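You operate a simulated robot arm through the tools that you are given. There is no shell and no other tool. Be economical: measure what you need, move in short steps, check, and stop when the job is done.

Carry out the task below with a simulated robot arm. There is one attempt and no reset: what you move stays moved.

TASK
Slide the teal brush along the top of the wall table until it stands next to the grey jar.

It is judged by the outcome, as a careful person would: the job done as asked, and still so three seconds after it is handed in. It fails if anything else is knocked over, pushed out of place, dropped, spilled or broken.

THE ROBOT
A 6-joint arm with a two-finger parallel gripper, fixed in place. Base frame: the origin is at the foot of the arm, x ahead of it, y to its left, z up; the work surface is at about z = 0.86. Lengths are in m, angles in degrees, forces in N, time in s.
With the tool pointing down near the work surface it reaches from about 0.24 to 0.64 m from the base axis. Its first joint turns from -66.0 to 66.0 degrees. Payload 2.7 kg.
Tool frame: the origin (TCP) lies between the finger pads and is the grasp point; the fingertips stand 0.023 m ahead of it; z points along the fingers, y is the line along which they close. The gripper opens to 0.094 m. The fingers are 0.038 m wide and 0.01 m thick; the gripper's body (0.054 by 0.096 m) begins 0.039 m behind the TCP.
Orientation is that of the tool frame in the base frame, as a unit quaternion [x, y, z, w]. With the fingers straight down and closing along the base's y, the tool's x points along the base's -x, its y along +y and its z along -z.

THE INTERFACE
- The arm moves only by the tool apply_moves. Its argument "deltas" is a list that holds one entry, the list of rows, each a list of 7 numbers: the shift along the base's x, y, z in m, then the turn, a rotation vector about the base's x, y, z in degrees, then the opening in per cent of the stroke, from 0 (shut) to 100 (fully open). In form: [[[dx, dy, dz, ax, ay, az, fingers], ...]]. A call has 1 to 10 rows; each row shifts and turns the commanded pose from where the row before left it. A row lasts 0.2 s, in which the tool goes at most 0.05 m and 8.6 degrees; a call with a longer step from one row to the next is refused whole, and so is a gripper value outside its range. A pose out of reach is approached as far as the arm can. The call stops where the force on the tool passes 40 N (or 10 N more than at its start, if that is more) or the arm is blocked; 0.2 s more then pass. The fingers move at their own pace (about 0.045 m/s each) and stop on an object; they squeeze with about 23 N. The grip force told is the motor's: it shows also when the fingers shut on nothing. Time passes only in rows, and 0.2 s behind the last, so rows that do not move let the fingers close. It gives the time, the measured TCP pose, the force on the tool (base axes), the opening and the grip force at its end, in the units of the frame above (readings bear some noise), and new pictures: "show" is both (left out), scene, wrist or none.
- Cameras (640 x 400 px; columns grow to the right, rows downward): "scene" is fixed at [0.082, -0.4575, 1.3806]; the picture's right is [0.59, -0.81, 0.00], its down [-0.63, -0.46, -0.63] and it looks along [0.51, 0.37, -0.78] (base axes); focal length 376 px, centre (320, 200). "wrist" rides on the gripper at [-0.039, 0, -0.044] in the tool frame; the picture's right is [0.00, -1.00, 0.00], its down [0.97, 0.00, -0.24] and it looks along [0.24, 0.00, 0.97] (tool axes); focal length 218 px, centre (320, 200).
- pixel_to_xyz(camera, pixels): for up to 12 pixels [column, row] of the newest picture of that camera ("zoom" is the newest enlarged one), the place [x, y, z] in the base frame of the surface seen there, good to about 0.002 m. No time passes.
- zoom(camera, box): a new picture of the part [left, top, right, bottom] of that camera's present view, enlarged. No time passes.
- close_job(): hands the job in; it is judged then, once.

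Work in short steps. Measure before you move; look again where a grasp or a placing could have gone wrong, and mend it. You have 60 turns and 120 pictures in all, the two below and enlarged ones among them. Open the gripper and draw the arm clear of the work before you hand the job in, unless the task says otherwise; then end with one line.

The tools are called by a JSON object that holds its "method" and its "body". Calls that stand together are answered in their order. apply_moves: Moves the arm, as the interface text tells. Its arguments: {"type":"object","properties":{"deltas":{"type":"array"},"show":{"type":"string","enum":["both","scene","wrist","none"]}},"required":["deltas"]} The other tools are called the same way: pixel_to_xyz (camera, pixels) gives the place of the surface under pixels of a picture; zoom (camera, box) takes an enlarged picture of a part of a camera's view; close_job () hands the job in.

At the start:

```text
clock: 0.0
eef_pos: [0.3394, -0.2524, 1.042]
tool_rot: [-0.001, 1.0, -0.002, 0.0]
force: [0.2, -0.2, 0.2]
finger_gap: 0.0939
gripper_force: 0.0
```

scene: 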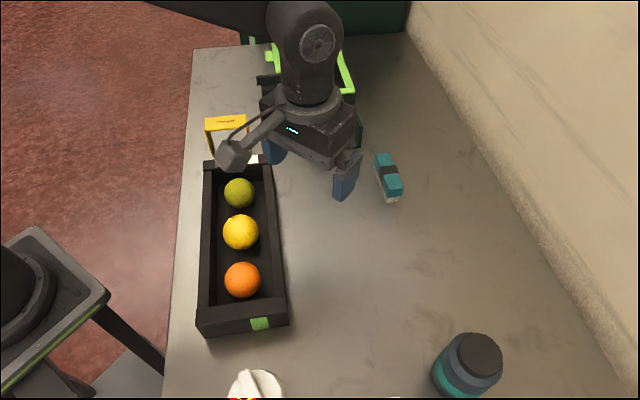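
wrist: 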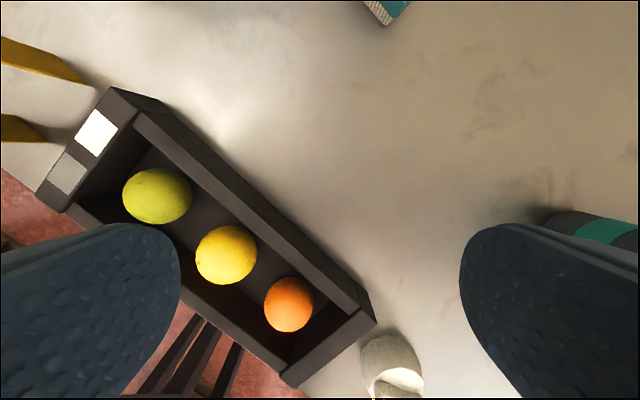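

The teal brush is near scene (388,177) and the grey/teal jar near (468,365). I'll enlarge and measure both.

{"method": "zoom", "body": {"camera": "scene", "box": [340, 130, 440, 220]}}

{"method": "pixel_to_xyz", "body": {"camera": "scene", "pixels": [[382, 157], [388, 172], [394, 188], [379, 182], [390, 200], [400, 194], [480, 355], [455, 345], [501, 360], [440, 370], [455, 390], [410, 260]]}}

{"method": "zoom", "body": {"camera": "scene", "box": [360, 300, 540, 400]}}

```text
4.44 times, centred on (390, 175) of scene
```

zoom: 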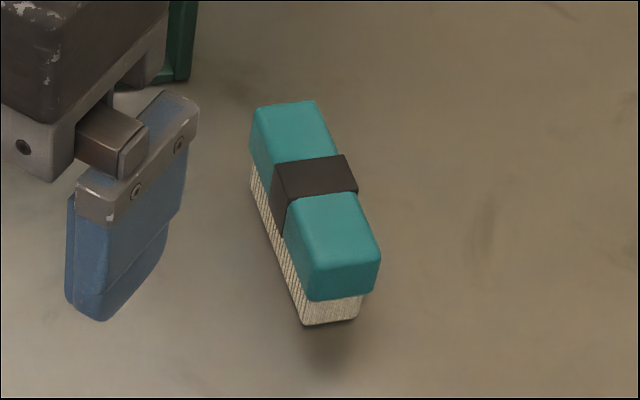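

```text
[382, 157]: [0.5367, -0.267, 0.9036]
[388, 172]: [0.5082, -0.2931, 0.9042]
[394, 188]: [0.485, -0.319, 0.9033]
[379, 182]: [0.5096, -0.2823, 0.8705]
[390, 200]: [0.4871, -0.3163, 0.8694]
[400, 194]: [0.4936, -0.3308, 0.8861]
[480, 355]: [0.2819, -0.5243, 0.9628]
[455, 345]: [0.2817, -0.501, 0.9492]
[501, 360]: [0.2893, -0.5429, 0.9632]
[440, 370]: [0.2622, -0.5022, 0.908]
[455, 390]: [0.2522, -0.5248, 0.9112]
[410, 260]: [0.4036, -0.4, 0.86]
```

```text
3.56 times, centred on (450, 350) of scene
```

zoom: 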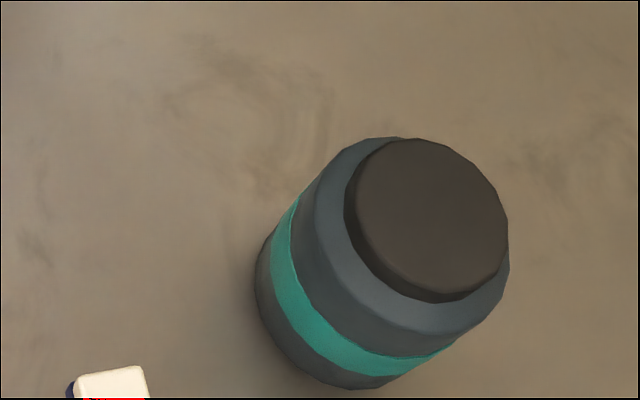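

The brush lies at about 45° with its long axis pointing toward the jar. I'll refine the jar's outline, then the brush's.

{"method": "pixel_to_xyz", "body": {"camera": "zoom", "pixels": [[350, 215], [500, 225], [425, 145], [440, 285], [320, 230], [480, 315], [300, 200], [285, 300], [340, 360], [262, 290], [110, 385], [260, 240]]}}

{"method": "zoom", "body": {"camera": "scene", "box": [340, 130, 440, 220]}}

```text
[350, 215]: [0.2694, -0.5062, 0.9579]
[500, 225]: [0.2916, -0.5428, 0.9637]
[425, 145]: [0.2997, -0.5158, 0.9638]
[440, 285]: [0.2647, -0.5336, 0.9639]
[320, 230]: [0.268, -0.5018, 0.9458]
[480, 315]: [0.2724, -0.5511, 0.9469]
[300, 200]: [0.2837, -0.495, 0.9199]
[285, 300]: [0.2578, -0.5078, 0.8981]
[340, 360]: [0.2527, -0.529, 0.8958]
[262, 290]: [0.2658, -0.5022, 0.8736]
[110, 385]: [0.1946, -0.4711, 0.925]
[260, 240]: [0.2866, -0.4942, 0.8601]
```

```text
4.44 times, centred on (390, 175) of scene
```

zoom: 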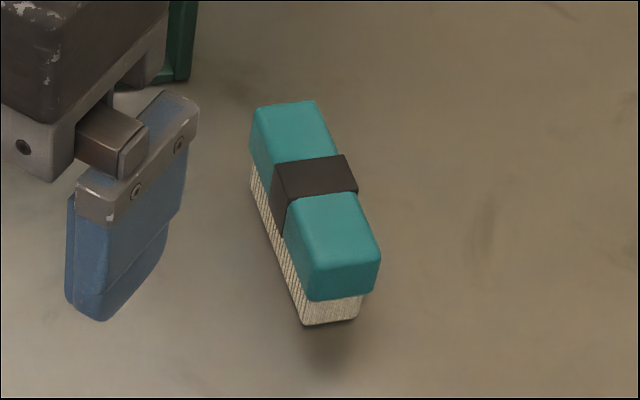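

{"method": "pixel_to_xyz", "body": {"camera": "zoom", "pixels": [[258, 110], [312, 105], [290, 210], [338, 160], [305, 260], [375, 252], [278, 180], [352, 180], [316, 185], [345, 310], [305, 320], [315, 285]]}}

```text
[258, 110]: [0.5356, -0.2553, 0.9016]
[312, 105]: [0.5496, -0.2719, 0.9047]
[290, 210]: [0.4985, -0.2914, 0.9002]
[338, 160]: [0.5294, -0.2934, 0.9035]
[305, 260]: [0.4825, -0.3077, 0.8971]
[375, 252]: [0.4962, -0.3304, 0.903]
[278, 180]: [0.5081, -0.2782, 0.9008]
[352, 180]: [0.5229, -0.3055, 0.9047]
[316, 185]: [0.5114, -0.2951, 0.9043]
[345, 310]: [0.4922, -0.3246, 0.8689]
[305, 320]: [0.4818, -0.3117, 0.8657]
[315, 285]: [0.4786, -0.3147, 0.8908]
```

Brush centre is about (0.515,-0.292), axis at 45°, top z 0.904, about 0.08 x 0.025. The jar centre is about (0.283,-0.526) with radius 0.034. I move above the brush and turn the tool 45°.

{"method": "apply_moves", "body": {"deltas": [[[0.0294, -0.0065, 0, 0, 0, 7.5, 100], [0.0294, -0.0065, 0, 0, 0, 7.5, 100], [0.0294, -0.0065, 0, 0, 0, 7.5, 100], [0.0294, -0.0065, 0, 0, 0, 7.5, 100], [0.0294, -0.0065, 0, 0, 0, 7.5, 100], [0.0294, -0.0065, 0, 0, 0, 7.5, 100], [0, 0, 0, 0, 0, 0, 100]]]}}

```text
clock: 1.6
eef_pos: [0.5162, -0.2921, 1.0413]
tool_rot: [-0.383, 0.924, -0.001, 0.0]
force: [-0.2, -0.4, -0.6]
finger_gap: 0.0939
gripper_force: 0.0
```

scene: 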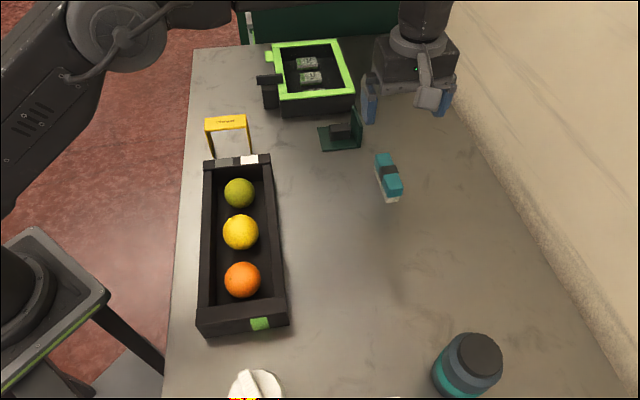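
wrist: 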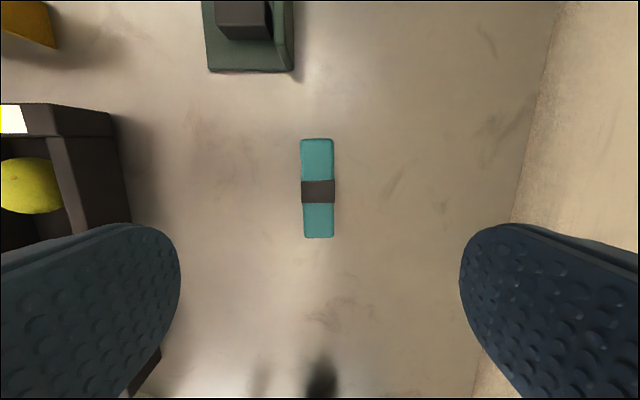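

The brush is aligned vertically in the wrist view at (317,188). I check the clearances to the green stand and the wall.

{"method": "pixel_to_xyz", "body": {"camera": "wrist", "pixels": [[317, 142], [317, 235], [303, 190], [333, 190], [250, 68], [290, 60], [240, 20], [515, 200], [530, 120]]}}

{"method": "pixel_to_xyz", "body": {"camera": "scene", "pixels": [[360, 112], [357, 145], [340, 130], [500, 200], [570, 300], [610, 360], [630, 390], [258, 375], [395, 398]]}}

```text
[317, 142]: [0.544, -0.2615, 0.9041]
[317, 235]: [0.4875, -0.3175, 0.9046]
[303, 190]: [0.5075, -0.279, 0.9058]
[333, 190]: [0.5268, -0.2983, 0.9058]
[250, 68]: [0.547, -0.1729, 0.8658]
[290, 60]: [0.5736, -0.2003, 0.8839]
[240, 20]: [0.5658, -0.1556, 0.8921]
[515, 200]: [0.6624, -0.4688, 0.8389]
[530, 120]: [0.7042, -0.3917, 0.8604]
```

```text
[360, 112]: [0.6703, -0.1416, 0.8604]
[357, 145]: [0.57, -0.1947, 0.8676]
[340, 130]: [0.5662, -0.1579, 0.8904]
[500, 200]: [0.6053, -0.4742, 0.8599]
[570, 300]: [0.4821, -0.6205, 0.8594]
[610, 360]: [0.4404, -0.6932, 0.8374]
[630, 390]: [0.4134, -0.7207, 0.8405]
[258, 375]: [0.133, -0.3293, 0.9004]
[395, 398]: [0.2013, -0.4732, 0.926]
```

Clearances are fine. I centre on the brush (0.516,-0.289) and descend to z 0.890 with the fingers open.

{"method": "apply_moves", "body": {"deltas": [[[0, 0.003, -0.035, 0, 0, 0, 100], [0, 0, -0.035, 0, 0, 0, 100], [0, 0, -0.035, 0, 0, 0, 100], [0, 0, -0.025, 0, 0, 0, 100], [0, 0, -0.015, 0, 0, 0, 100], [0, 0, -0.006, 0, 0, 0, 100]]]}}

```text
clock: 3.0
eef_pos: [0.5185, -0.289, 0.8892]
tool_rot: [-0.383, 0.924, -0.001, 0.0]
force: [0.3, 0.3, 0.3]
finger_gap: 0.0942
gripper_force: 0.0
```

scene: 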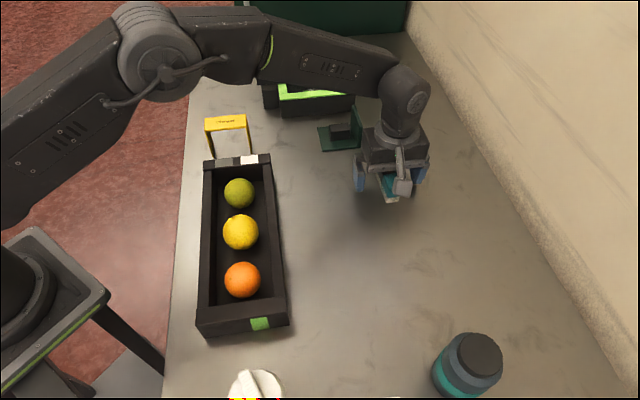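
wrist: 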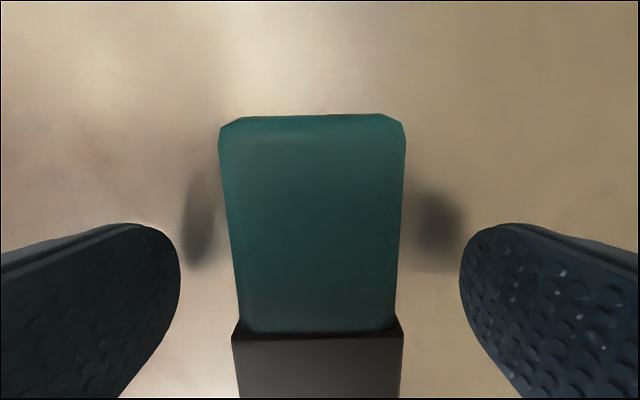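

Near the jar side of the gripper there's a protruding block at scene (402,185); I measure it, as it matters for clearance to the jar, and close the fingers on the brush.

{"method": "pixel_to_xyz", "body": {"camera": "scene", "pixels": [[402, 188], [402, 178], [401, 158], [396, 150], [380, 150], [417, 175], [360, 180]]}}

{"method": "apply_moves", "body": {"deltas": [[[-0.001, 0, 0, 0, 0, 0, 60], [0, 0, 0, 0, 0, 0, 40], [0, 0, 0, 0, 0, 0, 20], [0, 0, 0, 0, 0, 0, 10], [0, 0, 0, 0, 0, 0, 10], [0, 0, 0, 0, 0, 0, 10]]]}}

```text
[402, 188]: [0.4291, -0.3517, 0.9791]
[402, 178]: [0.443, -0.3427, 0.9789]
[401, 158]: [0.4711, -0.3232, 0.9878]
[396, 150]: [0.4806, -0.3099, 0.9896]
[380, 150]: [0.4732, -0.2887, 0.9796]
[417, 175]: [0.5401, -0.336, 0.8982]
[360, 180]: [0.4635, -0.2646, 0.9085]
```

```text
clock: 4.4
eef_pos: [0.5175, -0.2892, 0.8899]
tool_rot: [-0.383, 0.924, -0.001, 0.001]
force: [0.1, 1.6, 1.4]
finger_gap: 0.0276
gripper_force: 23.1
```

scene: 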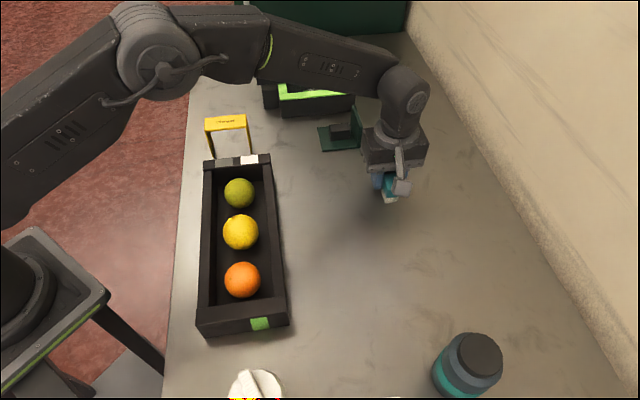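
wrist: 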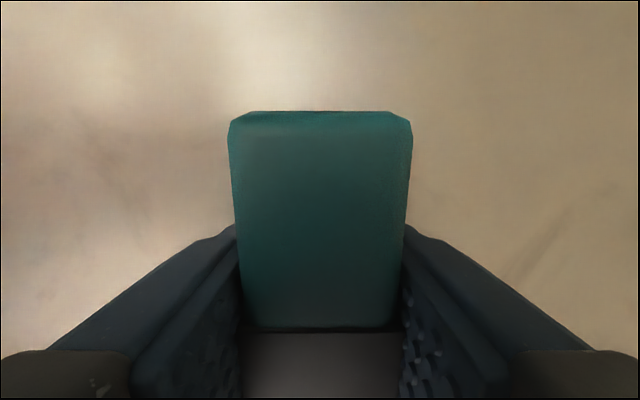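

The brush is gripped (gap 0.0276). The block sticks out about 0.11 m on the tool's +x side, lower than I'd like near the jar (top 0.964), so I'll turn the brush while sliding so the block points away. First I check nearby objects.

{"method": "pixel_to_xyz", "body": {"camera": "scene", "pixels": [[284, 310], [275, 240], [242, 275], [255, 372], [280, 385], [395, 398], [270, 165]]}}

{"method": "apply_moves", "body": {"deltas": [[[-0.01, -0.01, 0, 0, 0, 0, 10], [-0.015, -0.012, 0, 0, 0, -4, 10], [-0.015, -0.012, 0, 0, 0, -6, 10], [-0.015, -0.012, 0, 0, 0, -6, 10], [-0.015, -0.012, 0, 0, 0, -6, 10], [-0.015, -0.012, 0, 0, 0, -6, 10]]]}}

```text
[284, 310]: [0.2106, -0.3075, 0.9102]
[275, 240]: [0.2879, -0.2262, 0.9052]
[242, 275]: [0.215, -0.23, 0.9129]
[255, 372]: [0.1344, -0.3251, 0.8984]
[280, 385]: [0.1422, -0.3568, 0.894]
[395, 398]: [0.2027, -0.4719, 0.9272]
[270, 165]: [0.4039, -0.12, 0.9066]
```

```text
clock: 5.8
eef_pos: [0.431, -0.3598, 0.8897]
tool_rot: [-0.147, 0.989, 0.0, 0.0]
force: [2.3, 0.6, 9.5]
finger_gap: 0.0279
gripper_force: 23.2
```

scene: 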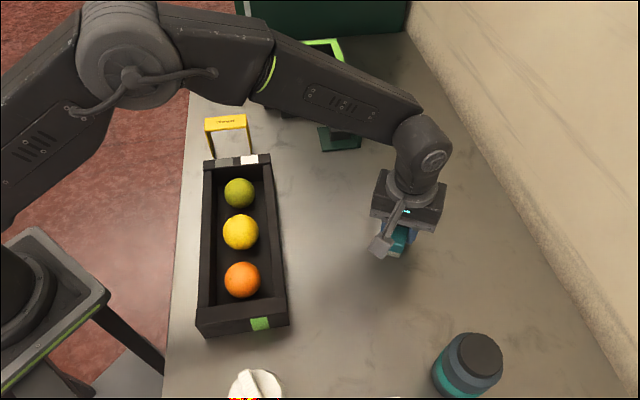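
wrist: 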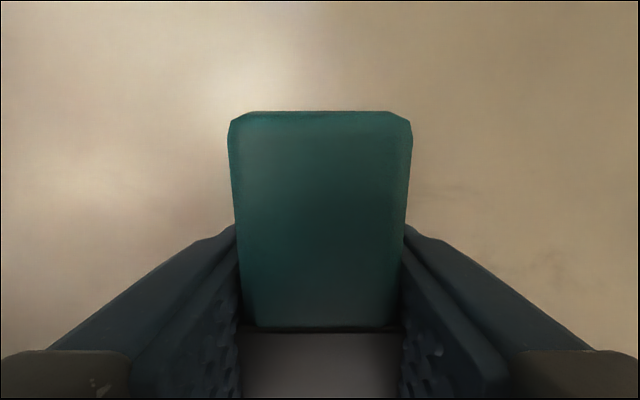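

Sliding goes well and the block clears neighbours (all below 0.93). I keep turning while sliding slowly.

{"method": "apply_moves", "body": {"deltas": [[[-0.005, -0.003, 0, 0, 0, -7, 10], [-0.005, -0.003, 0, 0, 0, -7, 10], [-0.005, -0.003, 0, 0, 0, -7, 10], [-0.005, -0.003, 0, 0, 0, -7, 10], [-0.005, -0.003, 0, 0, 0, -7, 10], [-0.005, -0.003, 0, 0, 0, -7, 10], [-0.005, -0.003, 0, 0, 0, -7, 10], [-0.005, -0.003, 0, 0, 0, -7, 10], [-0.005, -0.003, 0, 0, 0, -7, 10], [-0.005, -0.003, 0, 0, 0, -7, 10]]]}}

```text
clock: 8.0
eef_pos: [0.3798, -0.3877, 0.8891]
tool_rot: [0.447, 0.894, -0.001, 0.0]
force: [0.8, 0.4, 4.2]
finger_gap: 0.0278
gripper_force: 22.9
```

scene: 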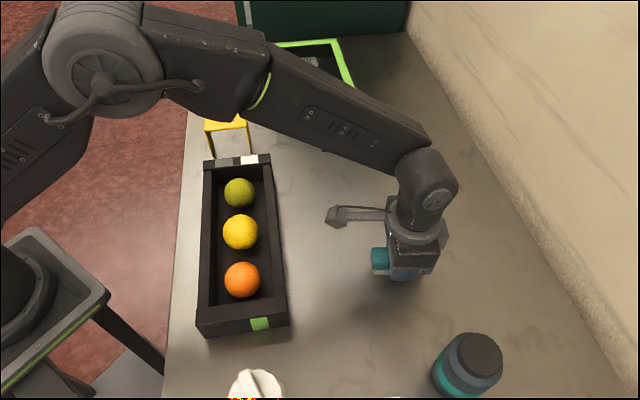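
wrist: 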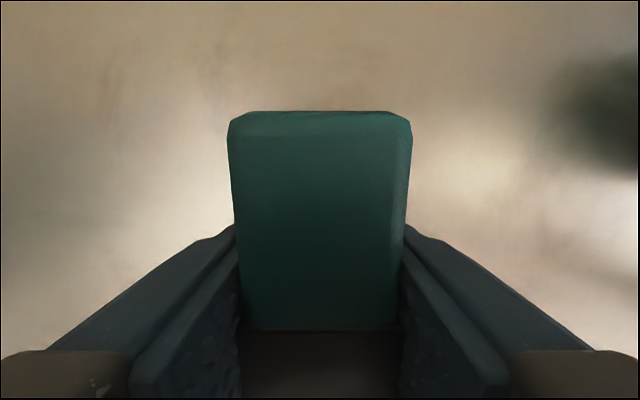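

{"method": "apply_moves", "body": {"deltas": [[[-0.002, 0, 0, 0, 0, -7, 10], [-0.002, 0, 0, 0, 0, -7, 10], [-0.002, 0, 0, 0, 0, -7, 10], [-0.002, 0, 0, 0, 0, -7, 10], [-0.002, 0, 0, 0, 0, -7, 10], [-0.002, 0, 0, 0, 0, -7, 10], [-0.002, 0, 0, 0, 0, -7, 10], [-0.002, 0, 0, 0, 0, -7, 10]]]}}

{"method": "zoom", "body": {"camera": "scene", "box": [320, 170, 520, 400]}}

```text
clock: 9.8
eef_pos: [0.3641, -0.3889, 0.8887]
tool_rot: [0.814, 0.58, 0.0, 0.0]
force: [-0.3, -0.3, 0.7]
finger_gap: 0.0277
gripper_force: 22.5
```

scene: 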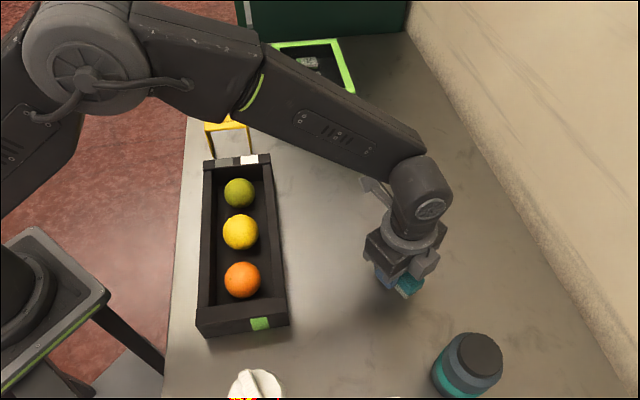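
wrist: 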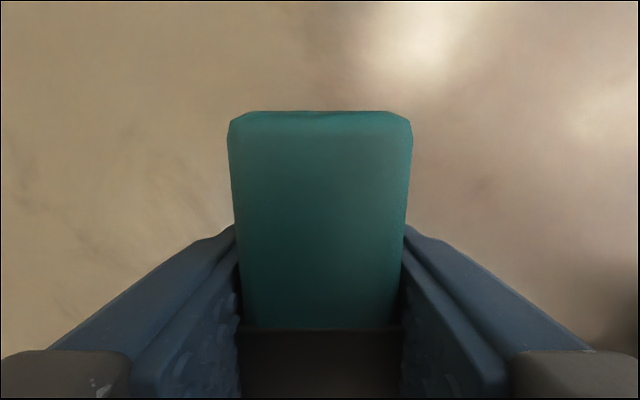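

```text
1.74 times, centred on (420, 285) of scene
```

zoom: 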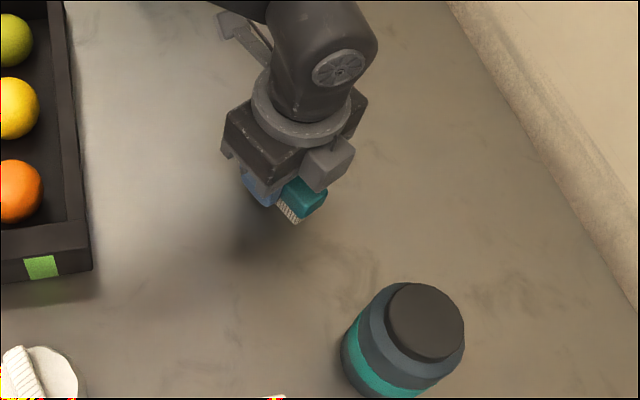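

There is also a small camera block on this side at zoom (330,165). I measure how far it reaches.

{"method": "pixel_to_xyz", "body": {"camera": "zoom", "pixels": [[318, 187], [335, 168], [352, 165], [310, 165], [330, 145], [322, 200], [305, 213], [298, 222], [345, 178]]}}

```text
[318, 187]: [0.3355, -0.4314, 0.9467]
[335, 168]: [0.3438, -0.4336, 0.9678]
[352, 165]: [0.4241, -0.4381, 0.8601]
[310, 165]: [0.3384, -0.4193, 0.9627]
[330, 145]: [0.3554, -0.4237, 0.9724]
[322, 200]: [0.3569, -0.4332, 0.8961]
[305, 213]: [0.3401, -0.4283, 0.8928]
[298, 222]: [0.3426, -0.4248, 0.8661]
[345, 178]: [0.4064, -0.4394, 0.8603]
```

The camera block reaches about 0.050 and the brush end 0.045 from the TCP; the jar is at (0.281,-0.525) with r about 0.030. Target TCP is 0.09 from the jar, (0.311,-0.440). I slide most of the way and look.

{"method": "apply_moves", "body": {"deltas": [[[-0.009, -0.006, 0, 0, 0, 0, 10], [-0.009, -0.006, 0, 0, 0, 0, 10], [-0.009, -0.006, 0, 0, 0, 0, 10], [-0.009, -0.006, 0, 0, 0, 0, 10], [-0.009, -0.006, 0, 0, 0, 0, 10], [-0.008, -0.006, 0, 0, 0, 0, 10]]]}}

{"method": "zoom", "body": {"camera": "scene", "box": [340, 240, 540, 400]}}

```text
clock: 11.2
eef_pos: [0.3117, -0.425, 0.8893]
tool_rot: [0.814, 0.581, -0.001, -0.001]
force: [-0.9, -0.5, -1.0]
finger_gap: 0.0277
gripper_force: 22.8
```

scene: 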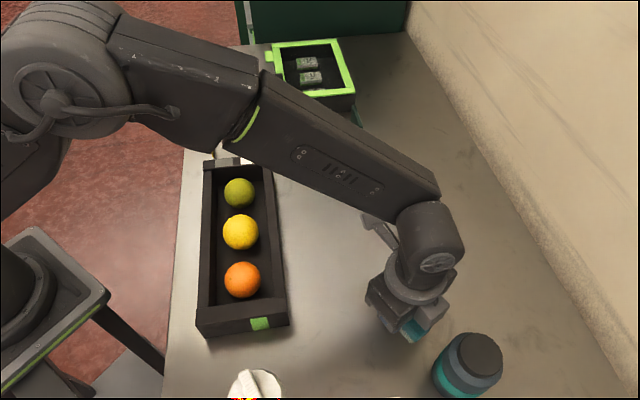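
wrist: 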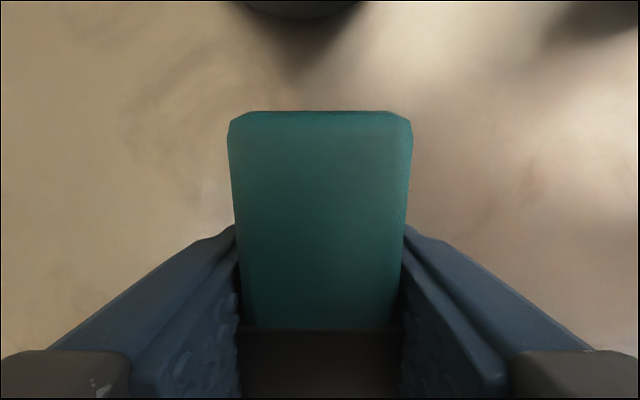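

```text
2.50 times, centred on (440, 320) of scene
```

zoom: 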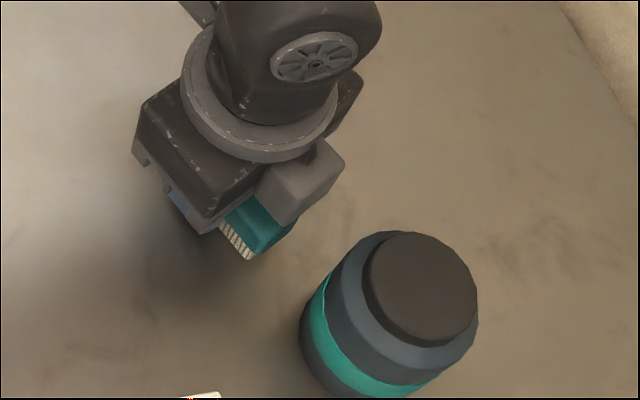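

The jar is ahead (wrist (300,5)) and still clear. I measure the gap, using the brush end and the jar's base as seen by the wrist camera.

{"method": "pixel_to_xyz", "body": {"camera": "wrist", "pixels": [[300, 14], [265, 10], [345, 6], [250, 3], [320, 113], [240, 120], [400, 120]]}}

{"method": "pixel_to_xyz", "body": {"camera": "zoom", "pixels": [[295, 220], [248, 258], [318, 210], [300, 320], [340, 262], [420, 285], [375, 240]]}}

```text
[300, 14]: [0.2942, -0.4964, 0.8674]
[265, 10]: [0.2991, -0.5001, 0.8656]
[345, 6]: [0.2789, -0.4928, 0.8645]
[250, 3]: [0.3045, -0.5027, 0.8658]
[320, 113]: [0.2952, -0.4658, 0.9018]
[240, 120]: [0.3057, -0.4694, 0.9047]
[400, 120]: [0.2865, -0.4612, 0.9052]
```

```text
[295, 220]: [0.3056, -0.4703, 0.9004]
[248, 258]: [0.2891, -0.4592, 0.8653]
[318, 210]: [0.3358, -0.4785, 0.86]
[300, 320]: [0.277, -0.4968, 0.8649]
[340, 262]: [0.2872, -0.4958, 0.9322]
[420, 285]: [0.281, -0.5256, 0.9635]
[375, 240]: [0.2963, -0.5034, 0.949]
```

Gap is about 0.030 m and aligned. I advance 0.018 along the axis slowly.

{"method": "apply_moves", "body": {"deltas": [[[-0.0015, -0.0043, 0, 0, 0, 0, 10], [-0.0015, -0.0043, 0, 0, 0, 0, 10], [-0.0015, -0.0043, 0, 0, 0, 0, 10], [-0.0014, -0.0041, 0, 0, 0, 0, 10]]]}}

{"method": "zoom", "body": {"camera": "scene", "box": [340, 240, 540, 400]}}

```text
clock: 12.2
eef_pos: [0.3051, -0.4421, 0.8891]
tool_rot: [0.814, 0.58, 0.0, -0.001]
force: [0.2, 0.1, -0.5]
finger_gap: 0.0275
gripper_force: 23.1
```

scene: 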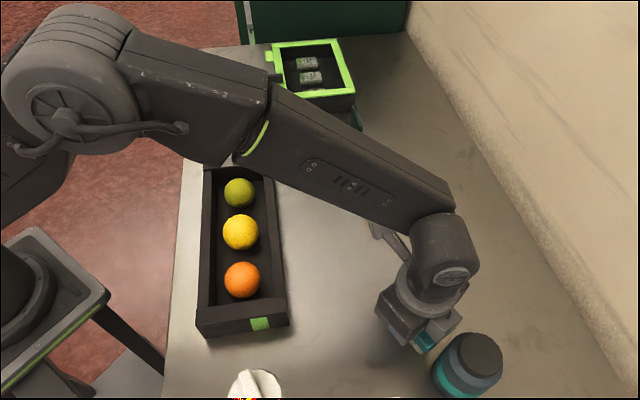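
wrist: 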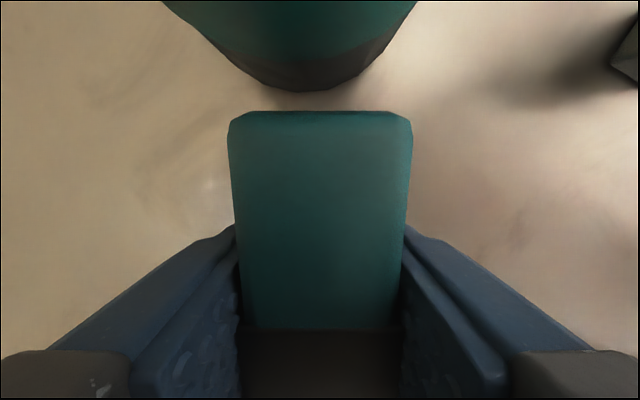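

```text
2.50 times, centred on (440, 320) of scene
```

zoom: 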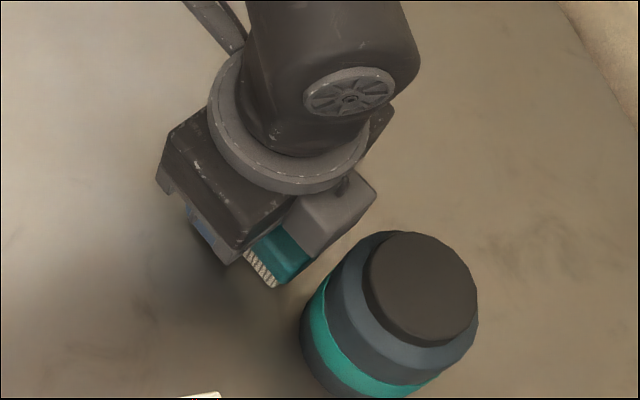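

The brush end is about 1 cm from the jar, which hasn't moved. I open the fingers, then check.

{"method": "apply_moves", "body": {"deltas": [[[0, 0, 0, 0, 0, 0, 40], [0, 0, 0, 0, 0, 0, 50], [0, 0, 0, 0, 0, 0, 70], [0, 0, 0, 0, 0, 0, 70]]]}}

```text
clock: 13.2
eef_pos: [0.3046, -0.443, 0.8914]
tool_rot: [0.814, 0.581, 0.0, -0.001]
force: [0.6, 0.3, -0.3]
finger_gap: 0.0657
gripper_force: 0.1
```

scene: 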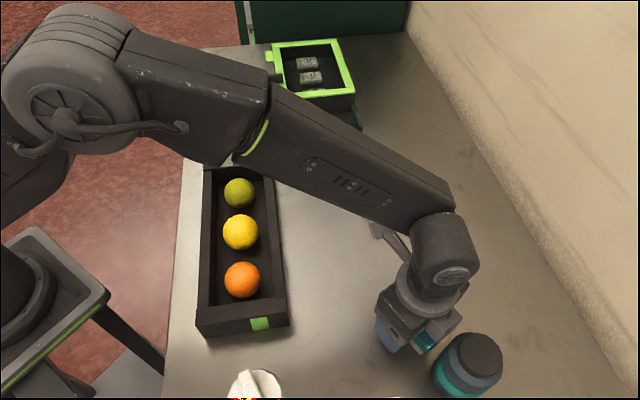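
wrist: 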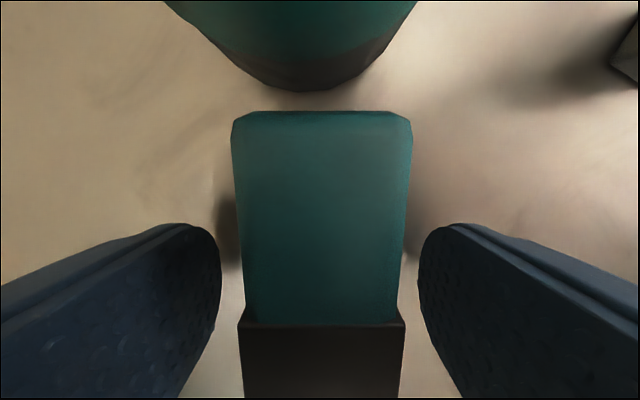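

Released cleanly. I raise straight up, then draw back away from the jar.

{"method": "apply_moves", "body": {"deltas": [[[0, 0, 0.01, 0, 0, 0, 70], [0, 0, 0.025, 0, 0, 0, 70], [0, 0, 0.035, 0, 0, 0, 70], [0, 0, 0.04, 0, 0, 0, 70], [0, 0, 0.04, 0, 0, 0, 70], [0.01, 0.04, 0, 0, 0, 0, 70], [0.01, 0.045, 0, 0, 0, 0, 70], [0.01, 0.045, 0, 0, 0, 0, 70], [0, 0, 0, 0, 0, 0, 70]]]}}

{"method": "zoom", "body": {"camera": "scene", "box": [340, 240, 540, 400]}}

{"method": "pixel_to_xyz", "body": {"camera": "scene", "pixels": [[481, 360], [425, 340]]}}

```text
clock: 15.2
eef_pos: [0.3347, -0.3109, 1.0397]
tool_rot: [0.814, 0.581, 0.0, 0.0]
force: [-0.6, -0.1, -1.0]
finger_gap: 0.0657
gripper_force: 0.0
```

scene: 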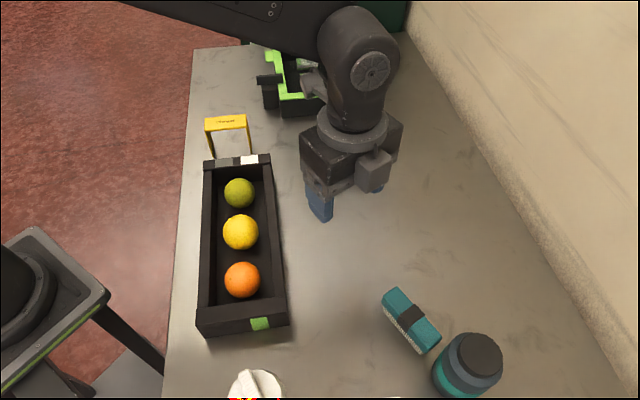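
wrist: 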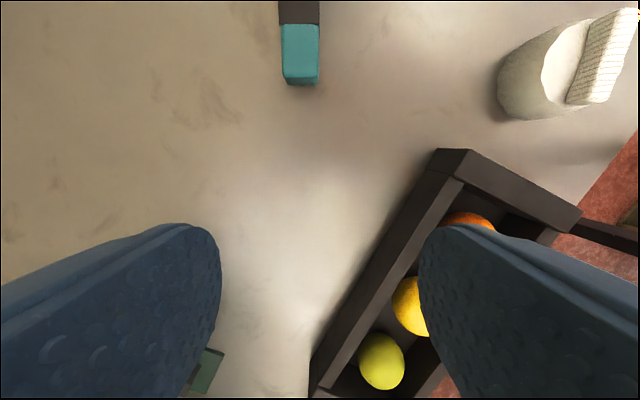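

```text
2.50 times, centred on (440, 320) of scene
```

zoom: 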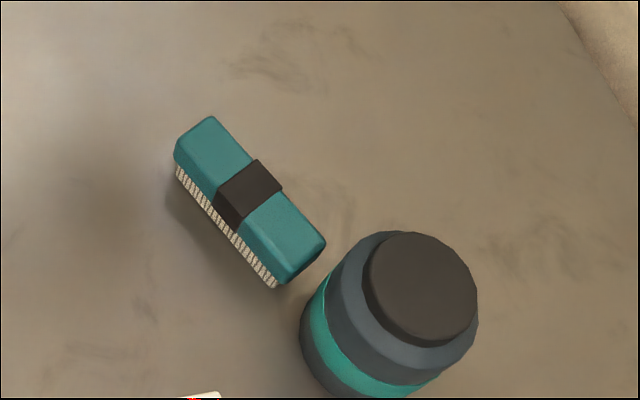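

```text
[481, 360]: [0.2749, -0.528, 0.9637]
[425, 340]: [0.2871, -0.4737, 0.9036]
```

The brush stands upright about 1 cm from the jar, nothing else has moved, and the arm is clear, so I hand the job in.

{"method": "close_job", "body": {}}

```text
The job is handed in.
```

The teal brush was slid along the table and now stands upright about 1 cm from the grey jar; nothing else was moved, and the gripper is open and clear.
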